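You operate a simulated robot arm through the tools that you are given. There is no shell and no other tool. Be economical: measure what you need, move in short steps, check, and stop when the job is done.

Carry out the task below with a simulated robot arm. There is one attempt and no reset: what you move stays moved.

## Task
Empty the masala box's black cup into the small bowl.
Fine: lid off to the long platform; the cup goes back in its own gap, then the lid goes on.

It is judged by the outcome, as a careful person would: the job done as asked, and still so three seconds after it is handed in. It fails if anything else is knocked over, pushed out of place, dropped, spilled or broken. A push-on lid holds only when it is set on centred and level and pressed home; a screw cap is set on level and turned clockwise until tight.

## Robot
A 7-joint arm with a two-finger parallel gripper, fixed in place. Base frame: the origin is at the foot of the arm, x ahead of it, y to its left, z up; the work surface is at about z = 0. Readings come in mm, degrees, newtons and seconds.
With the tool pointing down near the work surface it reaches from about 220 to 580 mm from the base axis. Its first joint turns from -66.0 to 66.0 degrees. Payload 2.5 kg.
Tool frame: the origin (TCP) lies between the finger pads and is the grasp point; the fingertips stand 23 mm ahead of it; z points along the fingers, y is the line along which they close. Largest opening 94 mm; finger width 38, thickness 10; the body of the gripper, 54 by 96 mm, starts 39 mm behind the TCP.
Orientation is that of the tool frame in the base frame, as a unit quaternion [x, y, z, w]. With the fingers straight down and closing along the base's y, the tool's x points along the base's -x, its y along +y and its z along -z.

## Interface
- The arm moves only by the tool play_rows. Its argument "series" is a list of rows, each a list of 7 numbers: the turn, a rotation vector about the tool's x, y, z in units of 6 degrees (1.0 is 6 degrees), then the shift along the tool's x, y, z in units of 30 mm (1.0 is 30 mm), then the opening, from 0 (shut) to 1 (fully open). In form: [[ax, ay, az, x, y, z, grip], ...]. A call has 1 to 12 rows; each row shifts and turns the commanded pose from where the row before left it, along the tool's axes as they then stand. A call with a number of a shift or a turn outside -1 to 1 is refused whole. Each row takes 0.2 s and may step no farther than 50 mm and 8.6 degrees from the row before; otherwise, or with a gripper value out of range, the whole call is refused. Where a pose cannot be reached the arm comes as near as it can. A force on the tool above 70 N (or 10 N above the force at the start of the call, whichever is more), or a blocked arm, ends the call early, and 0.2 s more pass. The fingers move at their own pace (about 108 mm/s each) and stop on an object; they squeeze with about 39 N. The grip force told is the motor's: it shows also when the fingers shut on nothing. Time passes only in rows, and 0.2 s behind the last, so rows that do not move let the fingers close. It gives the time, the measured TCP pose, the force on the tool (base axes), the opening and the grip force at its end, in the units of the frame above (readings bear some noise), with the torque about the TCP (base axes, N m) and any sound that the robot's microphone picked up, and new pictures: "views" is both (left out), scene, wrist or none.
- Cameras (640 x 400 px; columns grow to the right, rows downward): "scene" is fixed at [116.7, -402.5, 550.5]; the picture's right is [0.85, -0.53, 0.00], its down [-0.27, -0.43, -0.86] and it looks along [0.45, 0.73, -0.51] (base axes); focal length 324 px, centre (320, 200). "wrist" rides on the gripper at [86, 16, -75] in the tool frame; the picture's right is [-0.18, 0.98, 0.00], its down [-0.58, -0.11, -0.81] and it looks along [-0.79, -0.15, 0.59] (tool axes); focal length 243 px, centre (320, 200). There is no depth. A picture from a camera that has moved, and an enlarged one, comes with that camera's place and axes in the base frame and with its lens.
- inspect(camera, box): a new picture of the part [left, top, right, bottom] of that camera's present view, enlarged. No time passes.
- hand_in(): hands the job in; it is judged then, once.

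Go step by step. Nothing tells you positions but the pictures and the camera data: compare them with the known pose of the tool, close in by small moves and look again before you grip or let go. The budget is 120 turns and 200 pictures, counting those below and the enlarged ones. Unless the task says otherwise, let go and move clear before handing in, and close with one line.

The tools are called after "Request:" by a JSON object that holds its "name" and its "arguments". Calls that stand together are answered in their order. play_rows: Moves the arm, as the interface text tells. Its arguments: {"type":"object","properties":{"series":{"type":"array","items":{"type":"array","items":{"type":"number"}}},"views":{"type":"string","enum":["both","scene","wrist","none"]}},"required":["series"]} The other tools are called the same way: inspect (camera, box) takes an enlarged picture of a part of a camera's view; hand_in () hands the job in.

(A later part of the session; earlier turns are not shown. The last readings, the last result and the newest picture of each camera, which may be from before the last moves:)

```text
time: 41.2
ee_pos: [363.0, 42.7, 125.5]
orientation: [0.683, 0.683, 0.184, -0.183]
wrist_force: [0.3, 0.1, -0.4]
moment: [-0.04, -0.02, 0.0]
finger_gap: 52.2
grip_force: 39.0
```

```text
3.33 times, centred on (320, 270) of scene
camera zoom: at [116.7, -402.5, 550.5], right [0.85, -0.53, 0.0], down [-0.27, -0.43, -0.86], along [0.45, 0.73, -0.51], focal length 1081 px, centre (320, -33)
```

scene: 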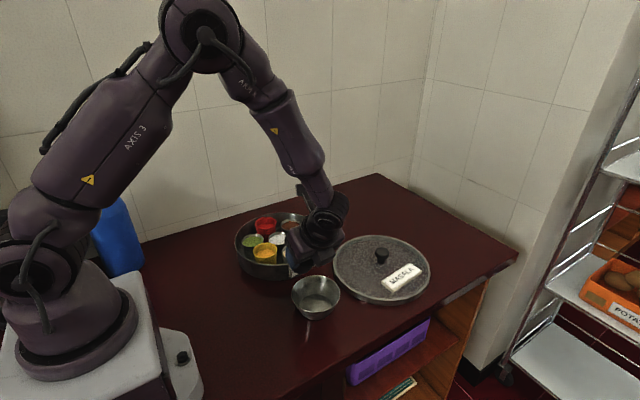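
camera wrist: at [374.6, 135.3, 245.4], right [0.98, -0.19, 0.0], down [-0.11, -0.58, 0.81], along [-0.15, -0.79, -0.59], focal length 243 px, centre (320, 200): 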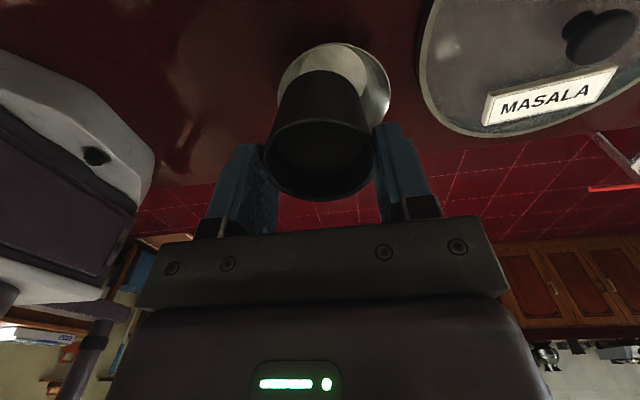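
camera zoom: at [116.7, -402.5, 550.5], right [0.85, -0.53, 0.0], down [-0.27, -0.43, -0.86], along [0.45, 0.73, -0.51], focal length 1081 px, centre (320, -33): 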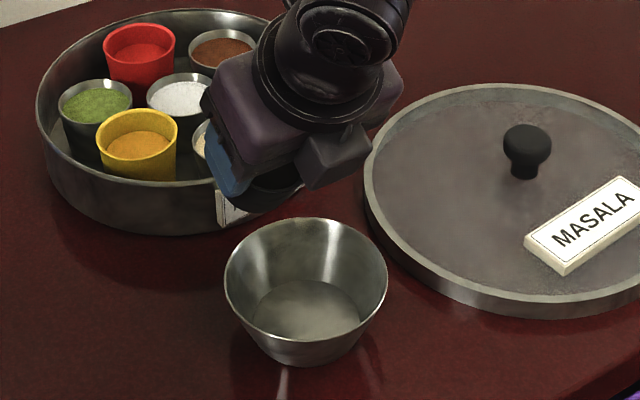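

Cup lip is over the bowl. Continuing to 60°.

Request:
{"name": "play_rows", "arguments": {"series": [[0, 1, 0, -0.087, 0, -0.05, 0.2], [0, 1, 0, -0.081, 0, -0.059, 0.2], [0, 1, 0, -0.074, 0, -0.067, 0.2], [0, 1, 0, -0.067, 0, -0.074, 0.2], [0, 1, 0, -0.059, 0, -0.081, 0.2], [0, 0, 0, 0, 0, 0, 0.2]], "views": "none"}}

Request:
{"name": "inspect", "arguments": {"camera": "scene", "box": [260, 210, 380, 330]}}

Request:
{"name": "inspect", "arguments": {"camera": "wrist", "box": [160, 40, 480, 240]}}

```text
time: 42.6
ee_pos: [362.0, 26.6, 126.2]
orientation: [0.612, 0.611, 0.355, -0.353]
wrist_force: [0.5, 0.6, -0.2]
moment: [0.02, 0.03, -0.01]
finger_gap: 52.5
grip_force: 38.9
```

```text
3.33 times, centred on (320, 270) of scene
camera zoom: at [116.7, -402.5, 550.5], right [0.85, -0.53, 0.0], down [-0.27, -0.43, -0.86], along [0.45, 0.73, -0.51], focal length 1081 px, centre (320, -33)
```

zoom: 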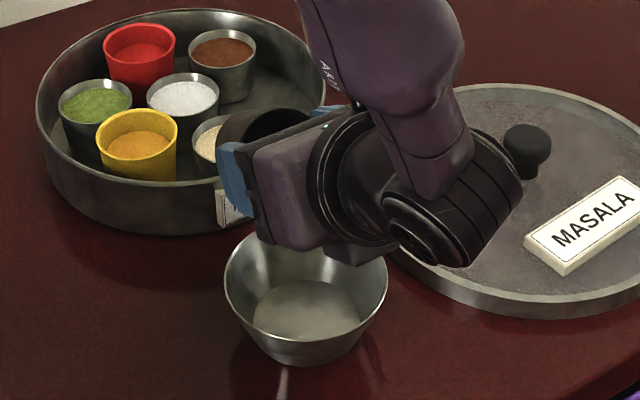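

```text
2.00 times, centred on (320, 140) of wrist
camera zoom: at [379.3, 4.8, 238.0], right [0.98, -0.09, -0.16], down [-0.11, -0.99, -0.1], along [-0.15, 0.12, -0.98], focal length 485 px, centre (320, 320)
```

zoom: 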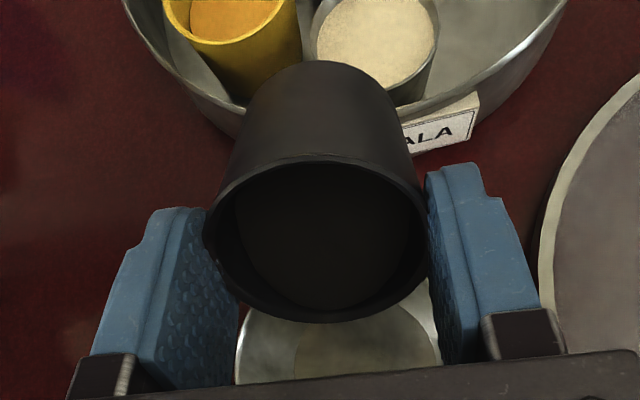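

No flow yet; continuing to 90°.

Request:
{"name": "play_rows", "arguments": {"series": [[0, 1, 0, -0.06, 0, -0.104, 0.2], [0, 1, 0, -0.049, 0, -0.11, 0.2], [0, 1, 0, -0.037, 0, -0.114, 0.2], [0, 0, 0, 0, 0, 0, 0.2]], "views": "none"}}

Request:
{"name": "inspect", "arguments": {"camera": "wrist", "box": [160, 40, 480, 240]}}

Request:
{"name": "inspect", "arguments": {"camera": "scene", "box": [260, 210, 380, 330]}}

```text
time: 43.6
ee_pos: [362.1, 15.9, 124.8]
orientation: [0.549, 0.549, 0.445, -0.446]
wrist_force: [0.2, -0.4, -0.6]
moment: [-0.01, 0.01, -0.01]
finger_gap: 52.3
grip_force: 39.3
```

```text
2.00 times, centred on (320, 140) of wrist
camera zoom: at [378.4, -39.2, 226.3], right [0.98, -0.04, -0.18], down [-0.11, -0.91, -0.4], along [-0.15, 0.41, -0.9], focal length 485 px, centre (320, 320)
```

zoom: 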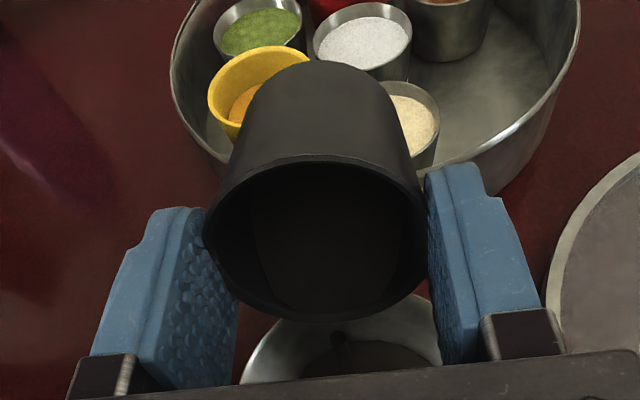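

```text
3.33 times, centred on (320, 270) of scene
camera zoom: at [116.7, -402.5, 550.5], right [0.85, -0.53, 0.0], down [-0.27, -0.43, -0.86], along [0.45, 0.73, -0.51], focal length 1081 px, centre (320, -33)
```

zoom: 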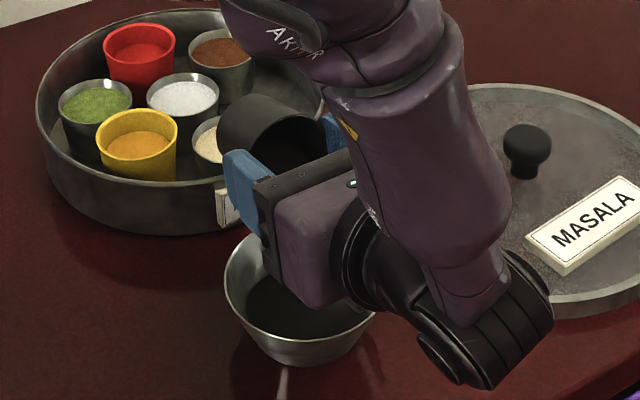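

Powder is pouring into the bowl, nothing outside. Continuing.

Request:
{"name": "play_rows", "arguments": {"series": [[0, 1, 0, -0.025, 0, -0.117, 0.2], [0, 1, 0, -0.0125, 0, -0.119, 0.2], [0, 0, 0, 0, 0, 0, 0.2], [0, 1, 0, 0.14, 0, -0.11, 0.2], [0, 1, 0, 0.145, 0, -0.1, 0.2], [0, 1, 0, 0.145, 0, -0.09, 0.2], [0, 0, 0, 0, 0, 0, 0.2]], "views": "none"}}

Request:
{"name": "inspect", "arguments": {"camera": "wrist", "box": [160, 40, 480, 240]}}

Request:
{"name": "inspect", "arguments": {"camera": "scene", "box": [260, 210, 380, 330]}}

```text
time: 45.2
ee_pos: [362.2, -2.4, 138.1]
orientation: [0.415, 0.415, 0.573, -0.572]
wrist_force: [-0.1, 0.2, 0.9]
moment: [0.03, 0.01, 0.01]
finger_gap: 52.7
grip_force: 39.1
```

```text
2.00 times, centred on (320, 140) of wrist
camera zoom: at [378.1, -98.9, 197.9], right [0.98, 0.06, -0.17], down [-0.11, -0.59, -0.8], along [-0.15, 0.81, -0.57], focal length 485 px, centre (320, 320)
```

zoom: 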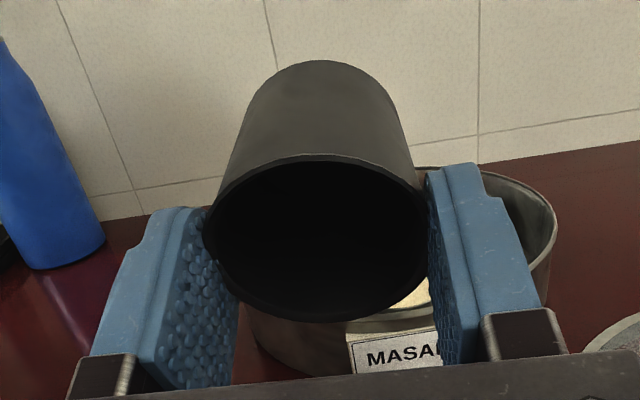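

```text
3.33 times, centred on (320, 270) of scene
camera zoom: at [116.7, -402.5, 550.5], right [0.85, -0.53, 0.0], down [-0.27, -0.43, -0.86], along [0.45, 0.73, -0.51], focal length 1081 px, centre (320, -33)
```

zoom: 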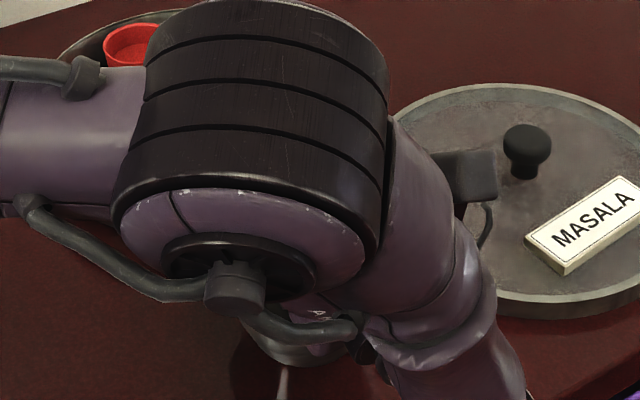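

Tilting on to about 132° while rising for wrist clearance, then holding to let it drain.

Request:
{"name": "play_rows", "arguments": {"series": [[0, 1, 0, 0.4, 0, 0.06, 0.2], [0, 1, 0, 0.4, 0, 0.1, 0.2], [0, 1, 0, 0.38, 0, 0.14, 0.2], [0, 1, 0, 0.37, 0, 0.18, 0.2], [0, 0, 0, 0, 0, 0, 0.2], [0, 0, 0, 0, 0, 0, 0.2], [0, 0, 0, 0, 0, 0, 0.2]], "views": "none"}}

Request:
{"name": "inspect", "arguments": {"camera": "wrist", "box": [160, 40, 480, 240]}}

Request:
{"name": "inspect", "arguments": {"camera": "scene", "box": [240, 190, 440, 390]}}

```text
time: 46.8
ee_pos: [362.4, -10.0, 187.1]
orientation: [-0.287, -0.288, -0.645, 0.646]
wrist_force: [0.5, -0.3, -0.2]
moment: [-0.04, 0.0, 0.05]
finger_gap: 52.5
grip_force: 39.3
```

```text
2.00 times, centred on (320, 140) of wrist
camera zoom: at [378.4, -122.5, 201.5], right [0.98, 0.12, -0.14], down [-0.11, -0.21, -0.97], along [-0.15, 0.97, -0.19], focal length 485 px, centre (320, 320)
```

zoom: 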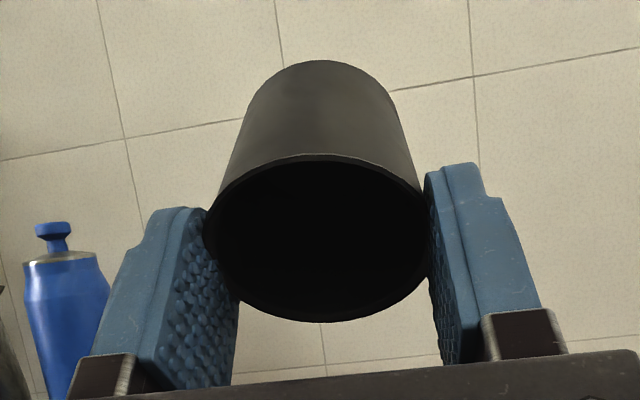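

```text
2.00 times, centred on (340, 290) of scene
camera zoom: at [116.7, -402.5, 550.5], right [0.85, -0.53, 0.0], down [-0.27, -0.43, -0.86], along [0.45, 0.73, -0.51], focal length 649 px, centre (280, 20)
```

zoom: 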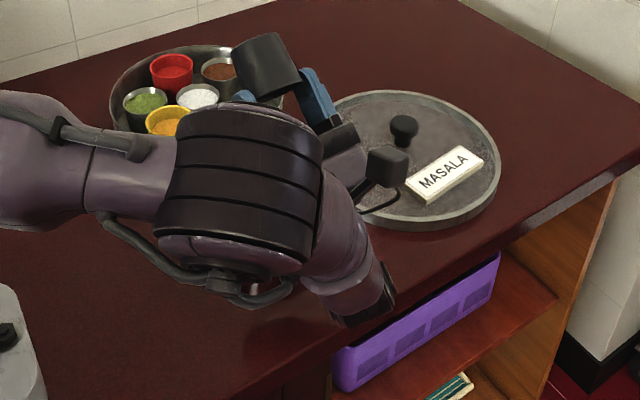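

The cup interior looks empty. Tilting back upright in place.

Request:
{"name": "play_rows", "arguments": {"series": [[0, -1, 0, 0, 0, 0, 0.2], [0, -1, 0, 0, 0, 0, 0.2], [0, -1, 0, 0, 0, 0, 0.2], [0, -1, 0, 0, 0, 0, 0.2], [0, -1, 0, 0, 0, 0, 0.2], [0, -1, 0, 0, 0, 0, 0.2], [0, -1, 0, 0, 0, 0, 0.2], [0, -1, 0, 0, 0, 0, 0.2], [0, -1, 0, 0, 0, 0, 0.2], [0, -1, 0, 0, 0, 0, 0.2], [0, -1, 0, 0, 0, 0, 0.2]], "views": "none"}}

Request:
{"name": "play_rows", "arguments": {"series": [[0, -1, 0, 0, 0, 0, 0.2], [0, -1, 0, 0, 0, 0, 0.2], [0, -1, 0, 0, 0, 0, 0.2], [0, -1, 0, 0, 0, 0, 0.2], [0, -1, 0, 0, 0, 0, 0.2], [0, -1, 0, 0, 0, 0, 0.2], [0, -1, 0, 0, 0, 0, 0.2], [0, -1, 0, 0, 0, 0, 0.2], [0, -1, 0, 0, 0, 0, 0.2], [0, -1, 0, 0, 0, 0, 0.2], [0, -1, 0, 0, 0, 0, 0.2]], "views": "wrist"}}

Request:
{"name": "inspect", "arguments": {"camera": "scene", "box": [240, 190, 400, 350]}}

Request:
{"name": "inspect", "arguments": {"camera": "wrist", "box": [160, 40, 480, 240]}}

```text
time: 49.2
ee_pos: [362.2, -10.2, 186.9]
orientation: [0.593, 0.593, 0.385, -0.384]
wrist_force: [-0.3, 0.0, 0.3]
moment: [-0.05, -0.04, 0.06]
finger_gap: 52.8
grip_force: 39.3
```

```text
time: 51.6
ee_pos: [362.4, -10.5, 185.2]
orientation: [0.708, 0.706, 0.0, 0.001]
wrist_force: [-0.2, -0.7, -1.1]
moment: [-0.03, -0.03, -0.01]
finger_gap: 52.5
grip_force: 39.1
camera wrist: at [378.5, 76.5, 260.9], right [0.98, -0.19, 0.0], down [-0.11, -0.58, 0.81], along [-0.15, -0.79, -0.59], focal length 243 px, centre (320, 200)
```

wrist: 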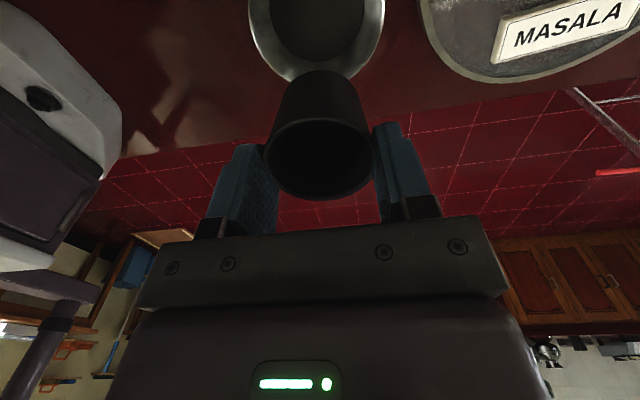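

```text
2.50 times, centred on (320, 270) of scene
camera zoom: at [116.7, -402.5, 550.5], right [0.85, -0.53, 0.0], down [-0.27, -0.43, -0.86], along [0.45, 0.73, -0.51], focal length 811 px, centre (320, 25)
```

zoom: 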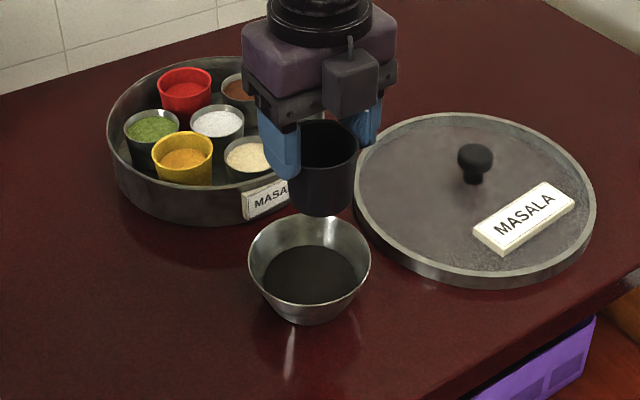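

```text
2.00 times, centred on (320, 140) of wrist
camera zoom: at [378.5, 76.5, 260.9], right [0.98, -0.19, 0.0], down [-0.11, -0.58, 0.81], along [-0.15, -0.79, -0.59], focal length 485 px, centre (320, 320)
```

zoom: 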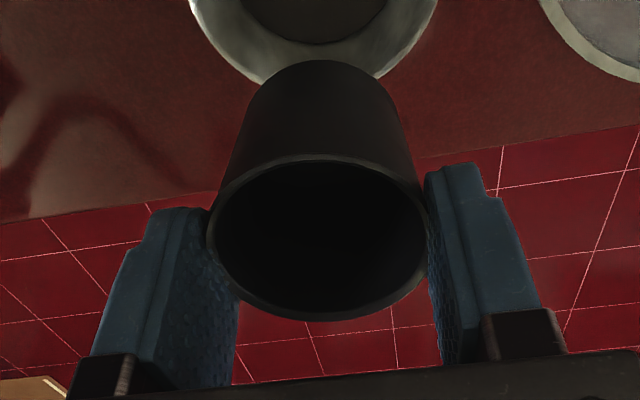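

Bowl holds the black powder and the counter is clean. Turning back to the grasp heading and returning above the cup's gap.

Request:
{"name": "play_rows", "arguments": {"series": [[0, 0, -1, 0, 0, 0, 0.2], [0, 0, -1, 0, 0, 0, 0.2], [0, 0, -1, 0, 0, 0, 0.2], [0, 0, -1, 0, 0, 0, 0.2], [0, 0, -1, 0, 0, 0, 0.2], [0, 0, -1, 0, 0, 0, 0.2], [0, 0, -1, 0, 0, 0, 0.2], [0, 0, -1, 0, 0, 0, 0.2], [0, 0, -1, 0, 0, 0, 0.2], [0, 0, -1, 0, 0, 0, 0.2], [0, 0, -0.83, 0, 0, 0, 0.2]], "views": "none"}}

Request:
{"name": "play_rows", "arguments": {"series": [[0, 0, 0, 0.059, 0.871, 0.0625, 0.2], [0, 0, 0, 0.059, 0.871, 0.0625, 0.2], [0, 0, 0, 0.059, 0.871, 0.0625, 0.2], [0, 0, 0, 0.059, 0.871, 0.0625, 0.2], [0, 0, 0, 0.059, 0.871, 0.0625, 0.2], [0, 0, 0, 0.059, 0.871, 0.0625, 0.2], [0, 0, 0, 0.059, 0.871, 0.0625, 0.2], [0, 0, 0, 0.059, 0.871, 0.0625, 0.2]], "views": "wrist"}}

Request:
{"name": "inspect", "arguments": {"camera": "scene", "box": [240, 150, 360, 270]}}

```text
time: 54.0
ee_pos: [362.4, -9.2, 186.5]
orientation: [0.216, 0.976, 0.0, 0.001]
wrist_force: [0.2, -0.2, -0.4]
moment: [0.0, 0.03, 0.01]
finger_gap: 52.5
grip_force: 38.7
```

```text
time: 55.8
ee_pos: [438.9, 185.8, 173.0]
orientation: [0.217, 0.976, 0.0, 0.0]
wrist_force: [0.3, 0.3, -0.9]
moment: [0.01, -0.01, -0.02]
finger_gap: 52.5
grip_force: 39.1
camera wrist: at [367.0, 237.5, 247.1], right [0.58, 0.81, 0.0], down [0.48, -0.34, 0.81], along [0.65, -0.47, -0.59], focal length 243 px, centre (320, 200)
```

wrist: 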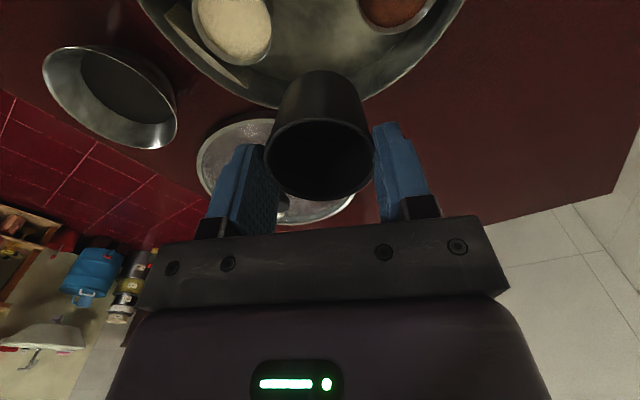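

```text
3.33 times, centred on (300, 210) of scene
camera zoom: at [116.7, -402.5, 550.5], right [0.85, -0.53, 0.0], down [-0.27, -0.43, -0.86], along [0.45, 0.73, -0.51], focal length 1081 px, centre (387, 167)
```

zoom: 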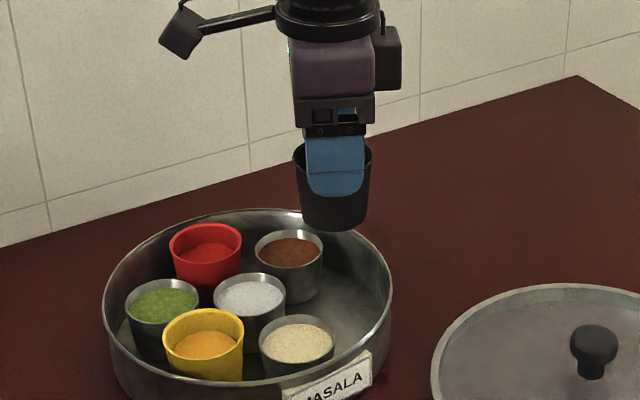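

Position matches the pick-up pose. Lowering the cup into its gap.

Request:
{"name": "play_rows", "arguments": {"series": [[0, 0, 0, 0, 0, 0.8, 0.2], [0, 0, 0, 0, 0, 0.8, 0.2], [0, 0, 0, 0, 0, 0.8, 0.2], [0, 0, 0, 0, 0, 0.6, 0.2], [0, 0, 0, 0, 0, 0.2, 0.2]], "views": "none"}}

Request:
{"name": "play_rows", "arguments": {"series": [[0, 0, 0, 0, 0, 0.12, 0.2], [0, 0, 0, 0, 0, 0.1, 0.2]], "views": "none"}}

Request:
{"name": "inspect", "arguments": {"camera": "scene", "box": [260, 190, 340, 270]}}

```text
time: 57.0
ee_pos: [438.1, 184.8, 76.0]
orientation: [0.216, 0.976, 0.0, 0.001]
wrist_force: [0.3, -0.4, -0.5]
moment: [-0.01, -0.01, 0.0]
finger_gap: 52.4
grip_force: 39.3
```

```text
time: 57.6
ee_pos: [437.4, 185.2, 69.3]
orientation: [0.217, 0.976, 0.001, -0.001]
wrist_force: [0.7, -0.8, -0.2]
moment: [0.01, 0.02, -0.03]
finger_gap: 52.9
grip_force: 39.5
```

```text
5.00 times, centred on (300, 230) of scene
camera zoom: at [116.7, -402.5, 550.5], right [0.85, -0.53, 0.0], down [-0.27, -0.43, -0.86], along [0.45, 0.73, -0.51], focal length 1622 px, centre (420, 50)
```

zoom: 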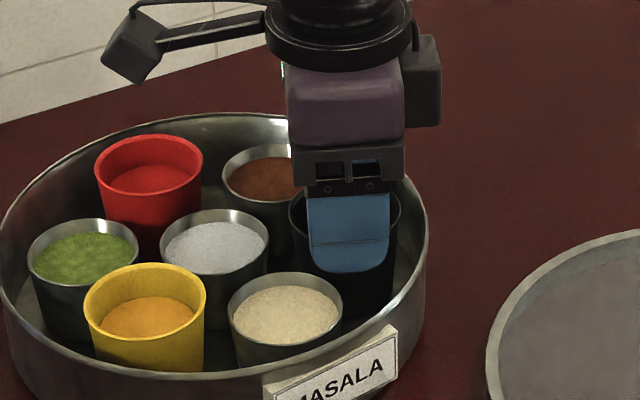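

Request:
{"name": "play_rows", "arguments": {"series": [[0, 0, 0, 0, 0, 0.07, 0.2], [0, 0, 0, 0, 0, 0.06, 0.2]], "views": "none"}}

```text
time: 58.2
ee_pos: [438.2, 186.0, 65.0]
orientation: [0.216, 0.976, 0.0, 0.001]
wrist_force: [-4.7, -3.5, 20.0]
moment: [-0.3, 0.43, -0.05]
finger_gap: 52.4
grip_force: 39.1
```

The cup has touched the box floor at the original height. Opening and rising.

Request:
{"name": "play_rows", "arguments": {"series": [[0, 0, 0, 0, 0, 0, 0.68], [0, 0, 0, 0, 0, 0, 0.68], [0, 0, 0, 0, 0, -0.4, 0.68], [0, 0, 0, 0, 0, -0.6, 0.68], [0, 0, 0, 0, 0, -1, 0.68], [0, 0, 0, 0, 0, -1, 0.68], [0, 0, 0, 0, 0, -1, 0.68]], "views": "wrist"}}

Request:
{"name": "inspect", "arguments": {"camera": "scene", "box": [230, 200, 330, 300]}}

```text
time: 59.8
ee_pos: [437.2, 185.7, 186.0]
orientation: [0.217, 0.976, 0.0, 0.0]
wrist_force: [-0.2, 1.3, -0.4]
moment: [0.03, -0.02, 0.0]
finger_gap: 64.0
grip_force: 0.1
camera wrist: at [365.5, 236.5, 260.8], right [0.58, 0.81, 0.0], down [0.48, -0.34, 0.81], along [0.65, -0.47, -0.59], focal length 243 px, centre (320, 200)
```

wrist: 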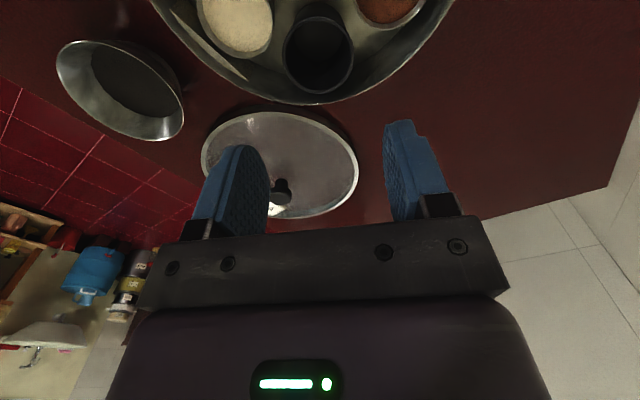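

```text
4.00 times, centred on (280, 250) of scene
camera zoom: at [116.7, -402.5, 550.5], right [0.85, -0.53, 0.0], down [-0.27, -0.43, -0.86], along [0.45, 0.73, -0.51], focal length 1298 px, centre (480, 0)
```

zoom: 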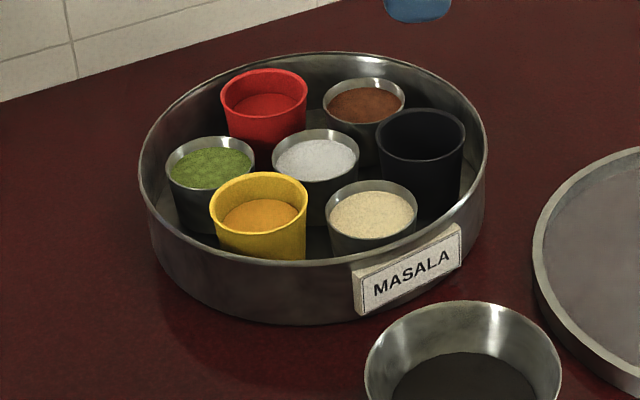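

Cup is back and empty. Now turning to the original heading and moving above the lid's knob at about (554, 26).

Request:
{"name": "play_rows", "arguments": {"series": [[0, 0, -1, 0, 0, 0, 0.65], [0, 0, -1, 0, 0, 0, 0.65], [0, 0, -1, 0, 0, 0, 0.65], [0, 0, -1, 0, 0, 0, 0.65], [0, 0, -0.17, 0, 0, 0, 0.65], [0, 0, 0, -0.554, -0.7595, 0, 0.65], [0, 0, 0, -0.554, -0.7595, 0, 0.65], [0, 0, 0, -0.554, -0.7595, 0, 0.65], [0, 0, 0, -0.554, -0.7595, 0, 0.65], [0, 0, 0, -0.554, -0.7595, 0, 0.65], [0, 0, 0, -0.554, -0.7595, 0, 0.65], [0, 0, 0, -0.554, -0.7595, 0, 0.65]], "views": "wrist"}}

Request:
{"name": "play_rows", "arguments": {"series": [[0, 0, 0, 0, 0, 0.95, 0.65], [0, 0, 0, 0, 0, 0.95, 0.65], [0, 0, 0, 0, 0, 0.95, 0.65]], "views": "wrist"}}

```text
time: 62.4
ee_pos: [554.1, 25.8, 184.6]
orientation: [0.0, 1.0, 0.001, 0.0]
wrist_force: [-1.1, -0.5, 0.4]
moment: [-0.01, -0.01, 0.02]
finger_gap: 60.8
grip_force: 0.1
camera wrist: at [467.7, 42.5, 258.5], right [0.18, 0.98, 0.0], down [0.58, -0.11, 0.81], along [0.79, -0.15, -0.59], focal length 243 px, centre (320, 200)
```

wrist: 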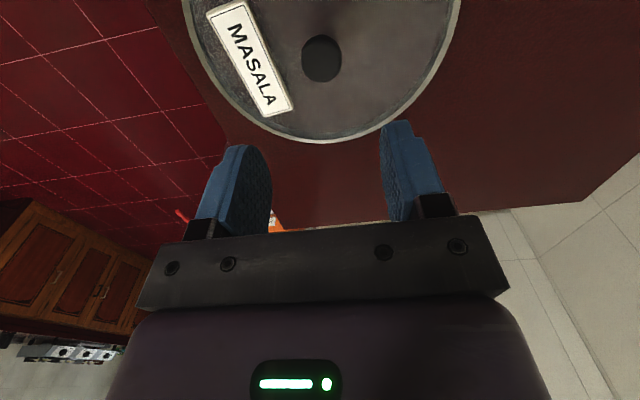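

```text
time: 63.2
ee_pos: [555.5, 27.6, 98.2]
orientation: [0.0, 1.0, 0.0, 0.0]
wrist_force: [0.5, 0.0, 0.0]
moment: [-0.01, 0.04, 0.01]
finger_gap: 60.9
grip_force: 0.0
camera wrist: at [468.9, 43.7, 173.1], right [0.18, 0.98, 0.0], down [0.58, -0.11, 0.81], along [0.79, -0.15, -0.59], focal length 243 px, centre (320, 200)
```

wrist: 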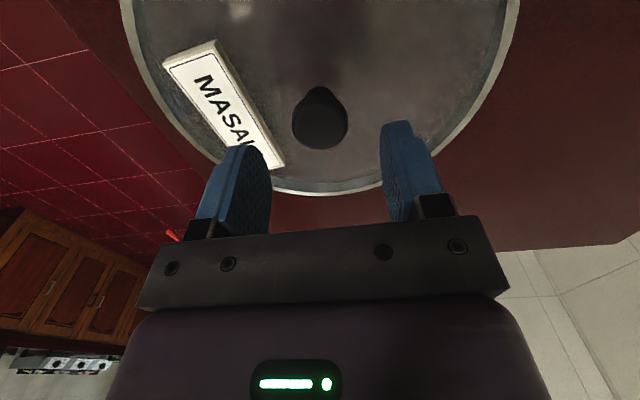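

Knob is aligned exactly as before. Descending 45 mm and gripping.

Request:
{"name": "play_rows", "arguments": {"series": [[0, 0, 0, 0, 0, 0.8, 0.65], [0, 0, 0, 0, 0, 0.68, 0.65], [0, 0, 0, 0, 0, 0, 0], [0, 0, 0, 0, 0, 0, 0], [0, 0, 0, 0, 0, 0, 0]], "views": "wrist"}}

```text
time: 64.4
ee_pos: [554.0, 26.5, 55.9]
orientation: [0.0, 1.0, 0.0, -0.001]
wrist_force: [-0.1, 0.8, -0.1]
moment: [-0.05, -0.12, 0.03]
finger_gap: 32.9
grip_force: 39.2
camera wrist: at [468.3, 42.4, 130.0], right [0.18, 0.98, 0.0], down [0.58, -0.11, 0.81], along [0.79, -0.15, -0.59], focal length 243 px, centre (320, 200)
```

wrist: 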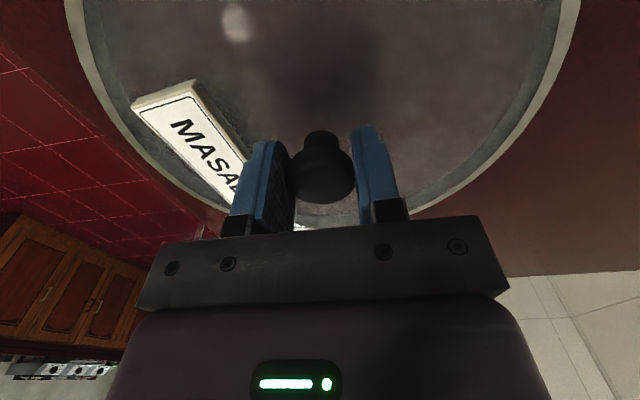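

Lid gripped. Lifting and carrying it back over the box.

Request:
{"name": "play_rows", "arguments": {"series": [[0, 0, 0, 0, 0, -0.3, 0], [0, 0, 0, 0, 0, -0.7, 0], [0, 0, 0, 0, 0, -1, 0], [0, 0, 0, 0, 0, -1, 0], [0, 0, 0, 0, 0, -1, 0], [0, 0, 0, 0, 0, -1, 0]], "views": "none"}}

Request:
{"name": "play_rows", "arguments": {"series": [[0, 0, 0, 0.4, 0.4, 0, 0], [0, 0, 0, 0.758, 0.794, 0, 0], [0, 0, 0, 0.758, 0.794, 0, 0], [0, 0, 0, 0.758, 0.794, 0, 0], [0, 0, 0, 0.758, 0.794, 0, 0], [0, 0, 0, 0.758, 0.794, 0, 0], [0, 0, 0, 0.758, 0.794, 0, 0], [0, 0, 0, 0.758, 0.794, 0, 0], [0, 0, 0, 0.358, 0.394, 0, 0]], "views": "both"}}

```text
time: 65.8
ee_pos: [554.0, 26.7, 205.2]
orientation: [0.0, 1.0, 0.0, 0.0]
wrist_force: [0.2, 0.8, -2.0]
moment: [-0.01, 0.0, 0.0]
finger_gap: 32.8
grip_force: 38.9
```

```text
time: 67.8
ee_pos: [371.1, 217.4, 205.8]
orientation: [-0.001, 1.0, 0.0, 0.0]
wrist_force: [-0.1, -0.2, -1.8]
moment: [0.04, 0.05, 0.02]
finger_gap: 32.8
grip_force: 39.2
camera wrist: at [285.4, 233.2, 279.0], right [0.18, 0.98, 0.0], down [0.58, -0.11, 0.81], along [0.79, -0.15, -0.59], focal length 243 px, centre (320, 200)
```

scene: 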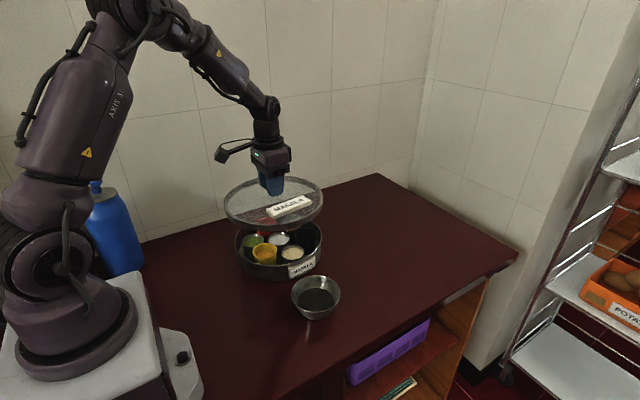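
wrist: 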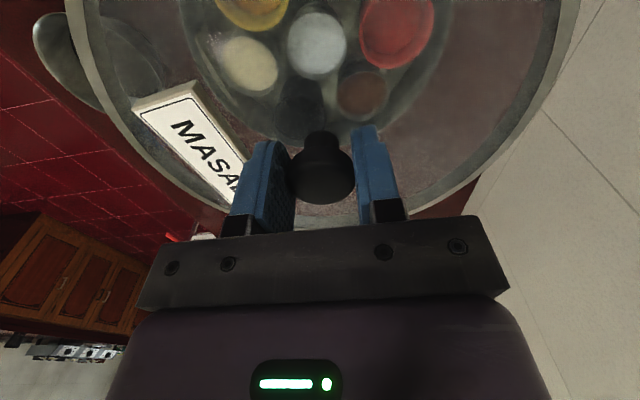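

Close to the original pose; taking a few readings while lowering partway for exact centring.

Request:
{"name": "play_rows", "arguments": {"series": [[0, 0, 0, 0, 0, 0.9, 0], [0, 0, 0, 0, 0, 0.9, 0]], "views": "none"}}

Request:
{"name": "play_rows", "arguments": {"series": [[0, 0, 0, 0, 0, 0.6, 0]], "views": "none"}}

Request:
{"name": "play_rows", "arguments": {"series": [[0, 0, 0, 0, 0, 0, 0]], "views": "none"}}

Request:
{"name": "play_rows", "arguments": {"series": [[0, 0, 0, 0, 0, 0, 0]], "views": "none"}}

Request:
{"name": "inspect", "arguments": {"camera": "scene", "box": [210, 170, 350, 310]}}

```text
time: 68.4
ee_pos: [373.3, 214.5, 149.4]
orientation: [0.0, 1.0, 0.0, 0.001]
wrist_force: [0.4, -0.3, -1.8]
moment: [0.01, 0.03, 0.03]
finger_gap: 33.1
grip_force: 39.1
```

```text
time: 68.8
ee_pos: [371.6, 214.8, 132.4]
orientation: [0.001, 1.0, 0.0, 0.0]
wrist_force: [-0.1, 0.6, -1.5]
moment: [0.02, -0.01, 0.01]
finger_gap: 33.1
grip_force: 39.8
```

```text
time: 69.2
ee_pos: [372.3, 216.3, 130.9]
orientation: [-0.001, 1.0, 0.0, 0.0]
wrist_force: [0.8, -1.0, -0.7]
moment: [0.0, 0.0, -0.02]
finger_gap: 33.0
grip_force: 38.9
```

```text
time: 69.6
ee_pos: [372.5, 215.3, 130.7]
orientation: [0.0, 1.0, 0.0, 0.0]
wrist_force: [0.0, -0.5, -1.5]
moment: [0.04, 0.03, -0.02]
finger_gap: 33.1
grip_force: 39.2
```

```text
2.86 times, centred on (280, 240) of scene
camera zoom: at [116.7, -402.5, 550.5], right [0.85, -0.53, 0.0], down [-0.27, -0.43, -0.86], along [0.45, 0.73, -0.51], focal length 927 px, centre (434, 86)
```

zoom: 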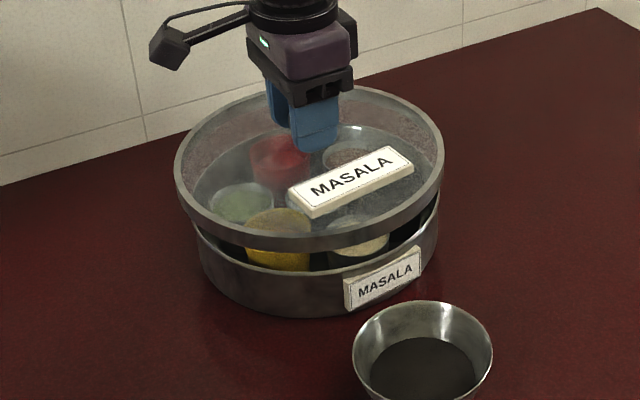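

Checking centring more finely by enlarging the left and right edges.

Request:
{"name": "inspect", "arguments": {"camera": "scene", "box": [220, 190, 270, 240]}}

Request:
{"name": "inspect", "arguments": {"camera": "scene", "box": [290, 190, 340, 240]}}

```text
8.00 times, centred on (245, 215) of scene
camera zoom: at [116.7, -402.5, 550.5], right [0.85, -0.53, 0.0], down [-0.27, -0.43, -0.86], along [0.45, 0.73, -0.51], focal length 2595 px, centre (920, 80)
```

zoom: 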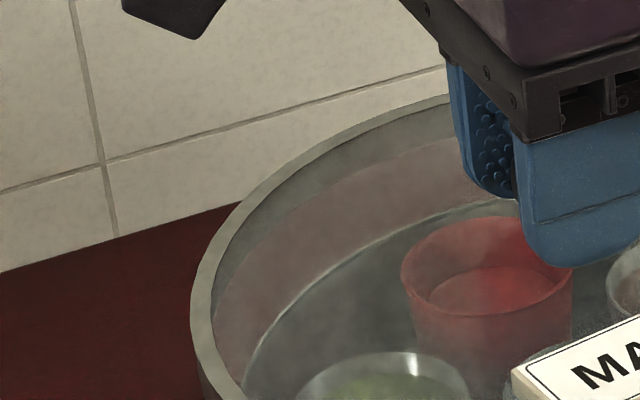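

```text
8.00 times, centred on (315, 215) of scene
camera zoom: at [116.7, -402.5, 550.5], right [0.85, -0.53, 0.0], down [-0.27, -0.43, -0.86], along [0.45, 0.73, -0.51], focal length 2595 px, centre (360, 80)
```

zoom: 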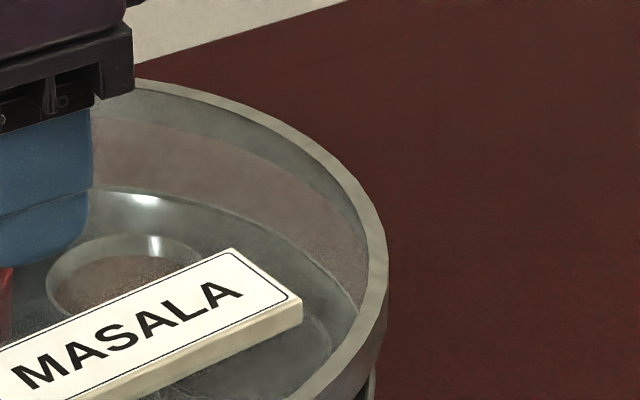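

The lid is about 1.5 mm short in x; correcting and lowering until it meets the box.

Request:
{"name": "play_rows", "arguments": {"series": [[0, 0, 0, -0.05, 0, 0.3, 0], [0, 0, 0, 0, 0, 0.4, 0], [0, 0, 0, 0, 0, 0.1, 0]], "views": "none"}}

Request:
{"name": "play_rows", "arguments": {"series": [[0, 0, 0, 0, 0, 0.08, 0], [0, 0, 0, 0, 0, 0.08, 0]], "views": "none"}}

Request:
{"name": "inspect", "arguments": {"camera": "scene", "box": [220, 190, 340, 290]}}

```text
time: 70.4
ee_pos: [373.1, 216.0, 108.8]
orientation: [-0.001, 1.0, 0.0, 0.0]
wrist_force: [-0.1, 0.1, -1.4]
moment: [0.0, 0.0, 0.0]
finger_gap: 33.0
grip_force: 38.8
```

```text
time: 71.0
ee_pos: [373.7, 215.0, 103.9]
orientation: [0.0, 1.0, 0.001, 0.0]
wrist_force: [-0.1, 1.0, -2.0]
moment: [-0.01, 0.01, -0.03]
finger_gap: 32.5
grip_force: 38.8
```

```text
4.00 times, centred on (280, 240) of scene
camera zoom: at [116.7, -402.5, 550.5], right [0.85, -0.53, 0.0], down [-0.27, -0.43, -0.86], along [0.45, 0.73, -0.51], focal length 1298 px, centre (480, 40)
```

zoom: 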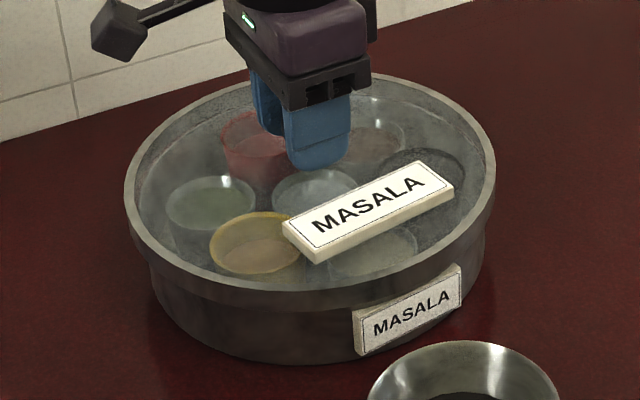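

Centred over the box. Easing down.

Request:
{"name": "play_rows", "arguments": {"series": [[0, 0, 0, 0, 0, 0.08, 0], [0, 0, 0, 0, 0, 0.08, 0]], "views": "none"}}

Request:
{"name": "play_rows", "arguments": {"series": [[0, 0, 0, 0, 0, 0.06, 0], [0, 0, 0, 0, 0, 0.06, 0]], "views": "none"}}

```text
time: 71.6
ee_pos: [374.3, 217.0, 99.8]
orientation: [0.0, 1.0, 0.0, -0.001]
wrist_force: [0.1, -0.8, 0.9]
moment: [-0.06, -0.11, -0.04]
finger_gap: 32.8
grip_force: 39.0
```

```text
time: 72.2
ee_pos: [375.3, 217.1, 97.1]
orientation: [0.001, 1.0, 0.001, 0.002]
wrist_force: [-6.0, -3.9, 31.6]
moment: [-0.23, -0.08, -0.21]
finger_gap: 33.2
grip_force: 39.4
```

Contact at z ≈ 97, about where the seated lid should be. Pressing a bit more to push it home.

Request:
{"name": "play_rows", "arguments": {"series": [[0, 0, 0, 0, 0, 0.05, 0], [0, 0, 0, 0, 0, 0.04, 0]], "views": "none"}}

Request:
{"name": "inspect", "arguments": {"camera": "scene", "box": [220, 190, 340, 290]}}

```text
time: 72.8
ee_pos: [375.0, 216.8, 94.4]
orientation: [0.0, 1.0, 0.002, 0.004]
wrist_force: [0.4, -2.7, 32.5]
moment: [-0.25, -0.18, -0.18]
finger_gap: 32.9
grip_force: 39.1
```

```text
4.00 times, centred on (280, 240) of scene
camera zoom: at [116.6, -402.6, 550.4], right [0.85, -0.53, 0.0], down [-0.27, -0.43, -0.86], along [0.45, 0.73, -0.51], focal length 1298 px, centre (480, 40)
```

zoom: 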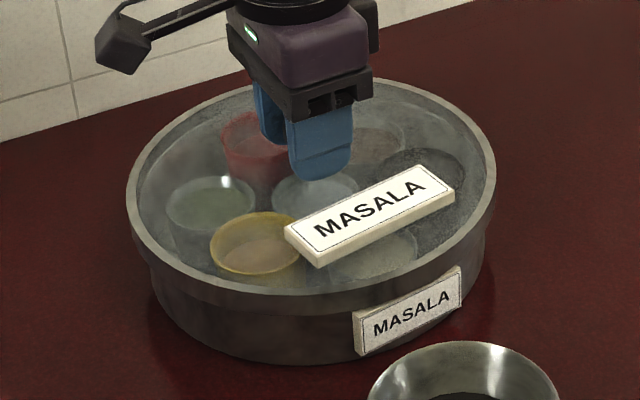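

It slid down further under 32 N; pressing more until it stops.

Request:
{"name": "play_rows", "arguments": {"series": [[0, 0, 0, 0, 0, 0.05, 0], [0, 0, 0, 0, 0, 0.05, 0]], "views": "none"}}

Request:
{"name": "inspect", "arguments": {"camera": "scene", "box": [220, 190, 340, 290]}}

Request:
{"name": "inspect", "arguments": {"camera": "wrist", "box": [160, 60, 480, 260]}}

```text
time: 73.4
ee_pos: [374.8, 217.6, 91.1]
orientation: [0.0, 1.0, 0.0, 0.003]
wrist_force: [2.6, -2.9, 32.2]
moment: [-0.19, -0.15, -0.17]
finger_gap: 32.9
grip_force: 39.6
```

```text
4.00 times, centred on (280, 240) of scene
camera zoom: at [116.6, -402.6, 550.4], right [0.85, -0.53, 0.0], down [-0.27, -0.43, -0.86], along [0.45, 0.73, -0.51], focal length 1298 px, centre (480, 40)
```

zoom: 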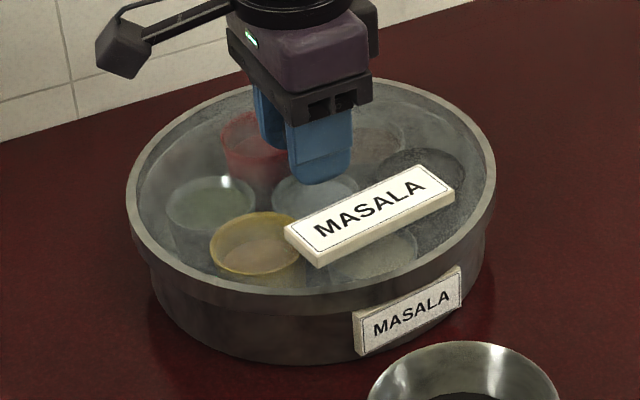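

```text
2.00 times, centred on (320, 160) of wrist
camera zoom: at [288.3, 233.2, 166.0], right [0.18, 0.98, 0.0], down [0.58, -0.11, 0.81], along [0.8, -0.15, -0.59], focal length 485 px, centre (320, 280)
```

zoom: 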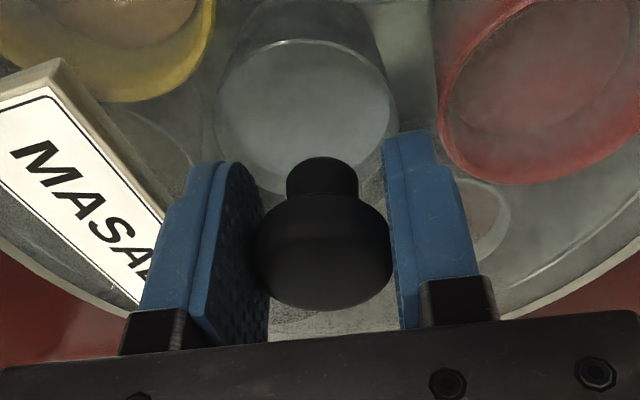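

The lid has stopped; the fingers now slip on the knob at 32 N. I'll release, shut the fingers above the knob and press it down firmly from the top.

Request:
{"name": "play_rows", "arguments": {"series": [[0, 0, 0, 0, 0, 0, 0.6], [0, 0, 0, 0, 0, 0, 0.6], [0, 0, 0, 0, 0, -0.8, 0.6], [0, 0, 0, 0, 0, -1, 0.6], [0, 0, 0, 0, 0, 0, 0], [0, 0, 0, 0, 0, 0, 0], [0, 0, 0, 0, 0, 0, 0]], "views": "wrist"}}

Request:
{"name": "inspect", "arguments": {"camera": "scene", "box": [220, 190, 340, 290]}}

```text
time: 75.0
ee_pos: [373.7, 215.0, 144.7]
orientation: [0.0, 1.0, 0.0, 0.0]
wrist_force: [-0.6, -0.4, -0.5]
moment: [0.0, -0.01, -0.01]
finger_gap: 0.0
grip_force: 38.3
camera wrist: at [287.0, 232.0, 218.8], right [0.18, 0.98, 0.0], down [0.58, -0.11, 0.81], along [0.79, -0.15, -0.59], focal length 243 px, centre (320, 200)
```

wrist: 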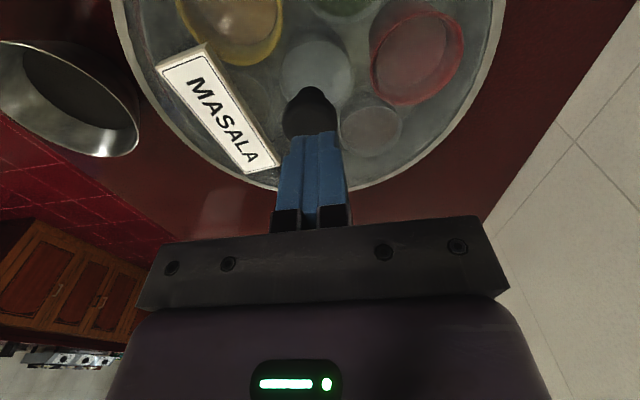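

```text
4.00 times, centred on (280, 240) of scene
camera zoom: at [116.7, -402.5, 550.5], right [0.85, -0.53, 0.0], down [-0.27, -0.43, -0.86], along [0.45, 0.73, -0.51], focal length 1298 px, centre (480, 40)
```

zoom: 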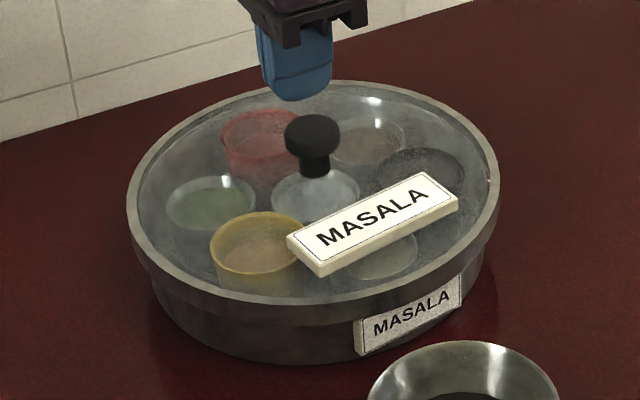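

The lid's edge now hides the top of the box's label, unlike at the start. I'll look closely before pressing.

Request:
{"name": "inspect", "arguments": {"camera": "scene", "box": [275, 225, 335, 285]}}

Request:
{"name": "inspect", "arguments": {"camera": "scene", "box": [225, 220, 285, 280]}}

Request:
{"name": "inspect", "arguments": {"camera": "wrist", "box": [100, 0, 520, 200]}}

```text
6.67 times, centred on (305, 255) of scene
camera zoom: at [116.7, -402.5, 550.5], right [0.85, -0.53, 0.0], down [-0.27, -0.43, -0.86], along [0.45, 0.73, -0.51], focal length 2163 px, centre (420, -167)
```

zoom: 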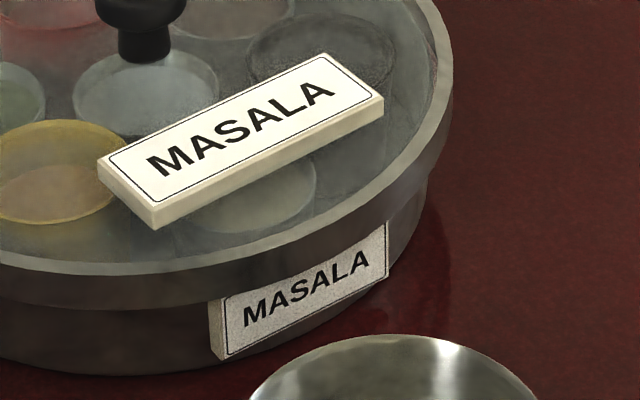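

```text
6.67 times, centred on (255, 250) of scene
camera zoom: at [116.7, -402.5, 550.5], right [0.85, -0.53, 0.0], down [-0.27, -0.43, -0.86], along [0.45, 0.73, -0.51], focal length 2163 px, centre (753, -133)
```

zoom: 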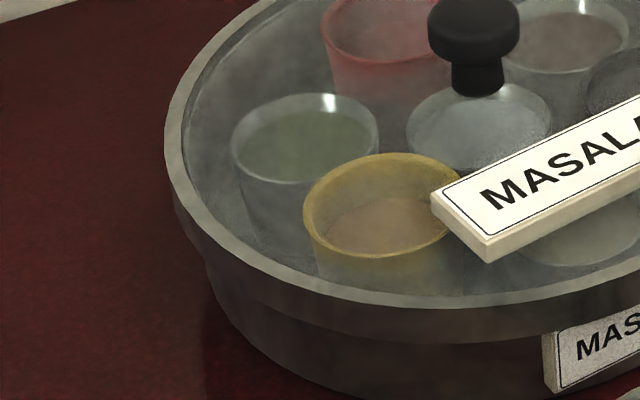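

```text
1.52 times, centred on (310, 100) of wrist
camera zoom: at [287.0, 232.0, 218.8], right [0.18, 0.98, 0.0], down [0.58, -0.11, 0.81], along [0.79, -0.15, -0.59], focal length 370 px, centre (335, 352)
```

zoom: 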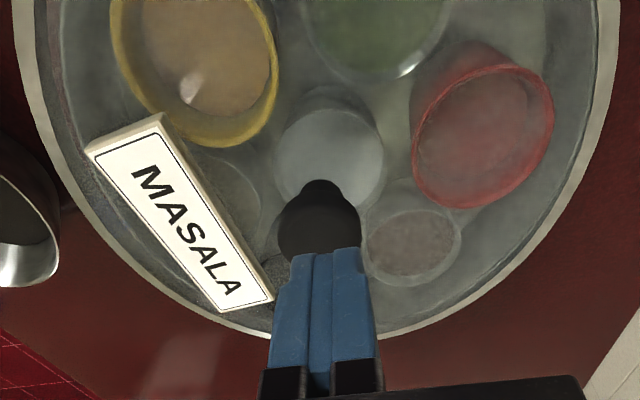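

The lid seems a little lower at the front than at first. I'll press straight down on the knob with shut fingers, step by step.

Request:
{"name": "play_rows", "arguments": {"series": [[0, 0, 0, 0, 0, 0.3, 0], [0, 0, 0, 0, 0, 0.1, 0]], "views": "none"}}

Request:
{"name": "play_rows", "arguments": {"series": [[0, 0, 0, 0, 0, 0.1, 0]], "views": "none"}}

Request:
{"name": "play_rows", "arguments": {"series": [[0, 0, 0, 0, 0, 0.08, 0]], "views": "none"}}

```text
time: 75.6
ee_pos: [372.3, 215.3, 131.5]
orientation: [0.0, 1.0, 0.0, 0.0]
wrist_force: [-0.6, 0.4, 0.2]
moment: [-0.03, -0.05, 0.0]
finger_gap: 0.0
grip_force: 39.3
```

```text
time: 76.0
ee_pos: [373.4, 216.3, 129.8]
orientation: [0.0, 1.0, 0.0, 0.0]
wrist_force: [-0.4, 0.5, 0.6]
moment: [-0.02, 0.0, -0.01]
finger_gap: 0.0
grip_force: 39.2
```

```text
time: 76.4
ee_pos: [372.5, 216.5, 125.8]
orientation: [0.0, 1.0, 0.0, 0.0]
wrist_force: [0.0, 1.0, -0.6]
moment: [0.03, -0.01, 0.0]
finger_gap: 0.0
grip_force: 39.0
```

Request:
{"name": "play_rows", "arguments": {"series": [[0, 0, 0, 0, 0, 0.07, 0]], "views": "none"}}

Request:
{"name": "play_rows", "arguments": {"series": [[0, 0, 0, 0, 0, 0.07, 0]], "views": "none"}}

Request:
{"name": "inspect", "arguments": {"camera": "scene", "box": [220, 190, 340, 290]}}

```text
time: 76.8
ee_pos: [373.6, 216.9, 123.9]
orientation: [0.0, 1.0, -0.001, 0.0]
wrist_force: [0.6, 0.5, -0.3]
moment: [0.01, -0.02, -0.01]
finger_gap: 0.0
grip_force: 38.6
```

```text
time: 77.2
ee_pos: [373.6, 217.2, 121.5]
orientation: [0.0, 1.0, 0.0, 0.0]
wrist_force: [0.2, 0.5, 1.3]
moment: [-0.01, -0.02, 0.0]
finger_gap: 0.0
grip_force: 38.8
```

```text
4.00 times, centred on (280, 240) of scene
camera zoom: at [116.7, -402.5, 550.5], right [0.85, -0.53, 0.0], down [-0.27, -0.43, -0.86], along [0.45, 0.73, -0.51], focal length 1298 px, centre (480, 40)
```

zoom: 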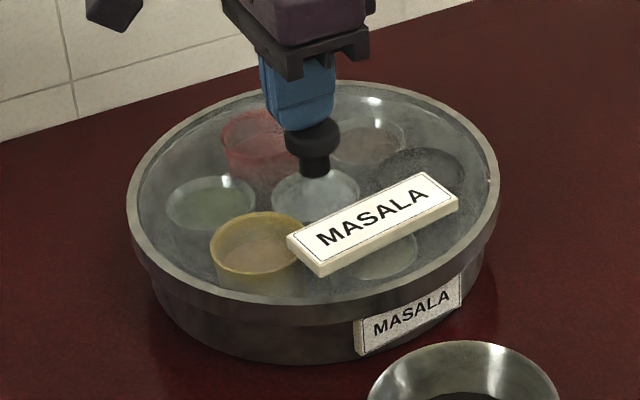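

Zooming to see how the fingertips sit over the knob.

Request:
{"name": "inspect", "arguments": {"camera": "scene", "box": [255, 190, 305, 240]}}

Request:
{"name": "inspect", "arguments": {"camera": "wrist", "box": [200, 60, 440, 210]}}

```text
8.00 times, centred on (280, 215) of scene
camera zoom: at [116.7, -402.5, 550.5], right [0.85, -0.53, 0.0], down [-0.27, -0.43, -0.86], along [0.45, 0.73, -0.51], focal length 2595 px, centre (640, 80)
```

zoom: 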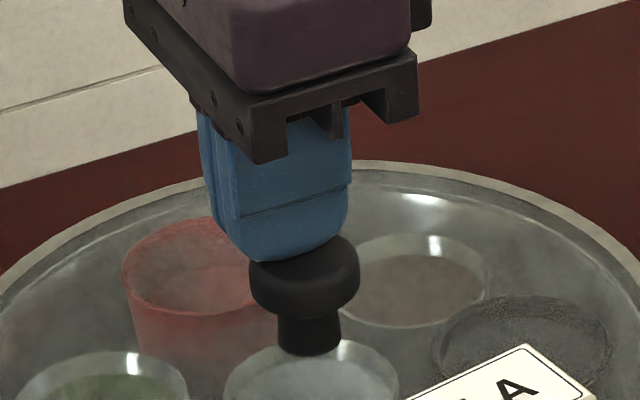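

```text
2.67 times, centred on (320, 135) of wrist
camera zoom: at [287.4, 232.8, 196.9], right [0.18, 0.98, 0.0], down [0.58, -0.11, 0.81], along [0.79, -0.15, -0.59], focal length 647 px, centre (320, 373)
```

zoom: 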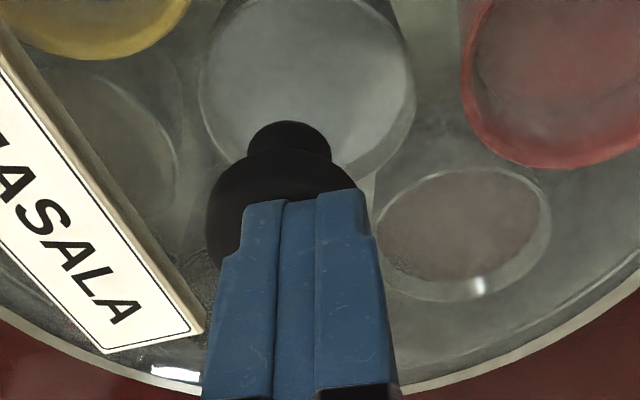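

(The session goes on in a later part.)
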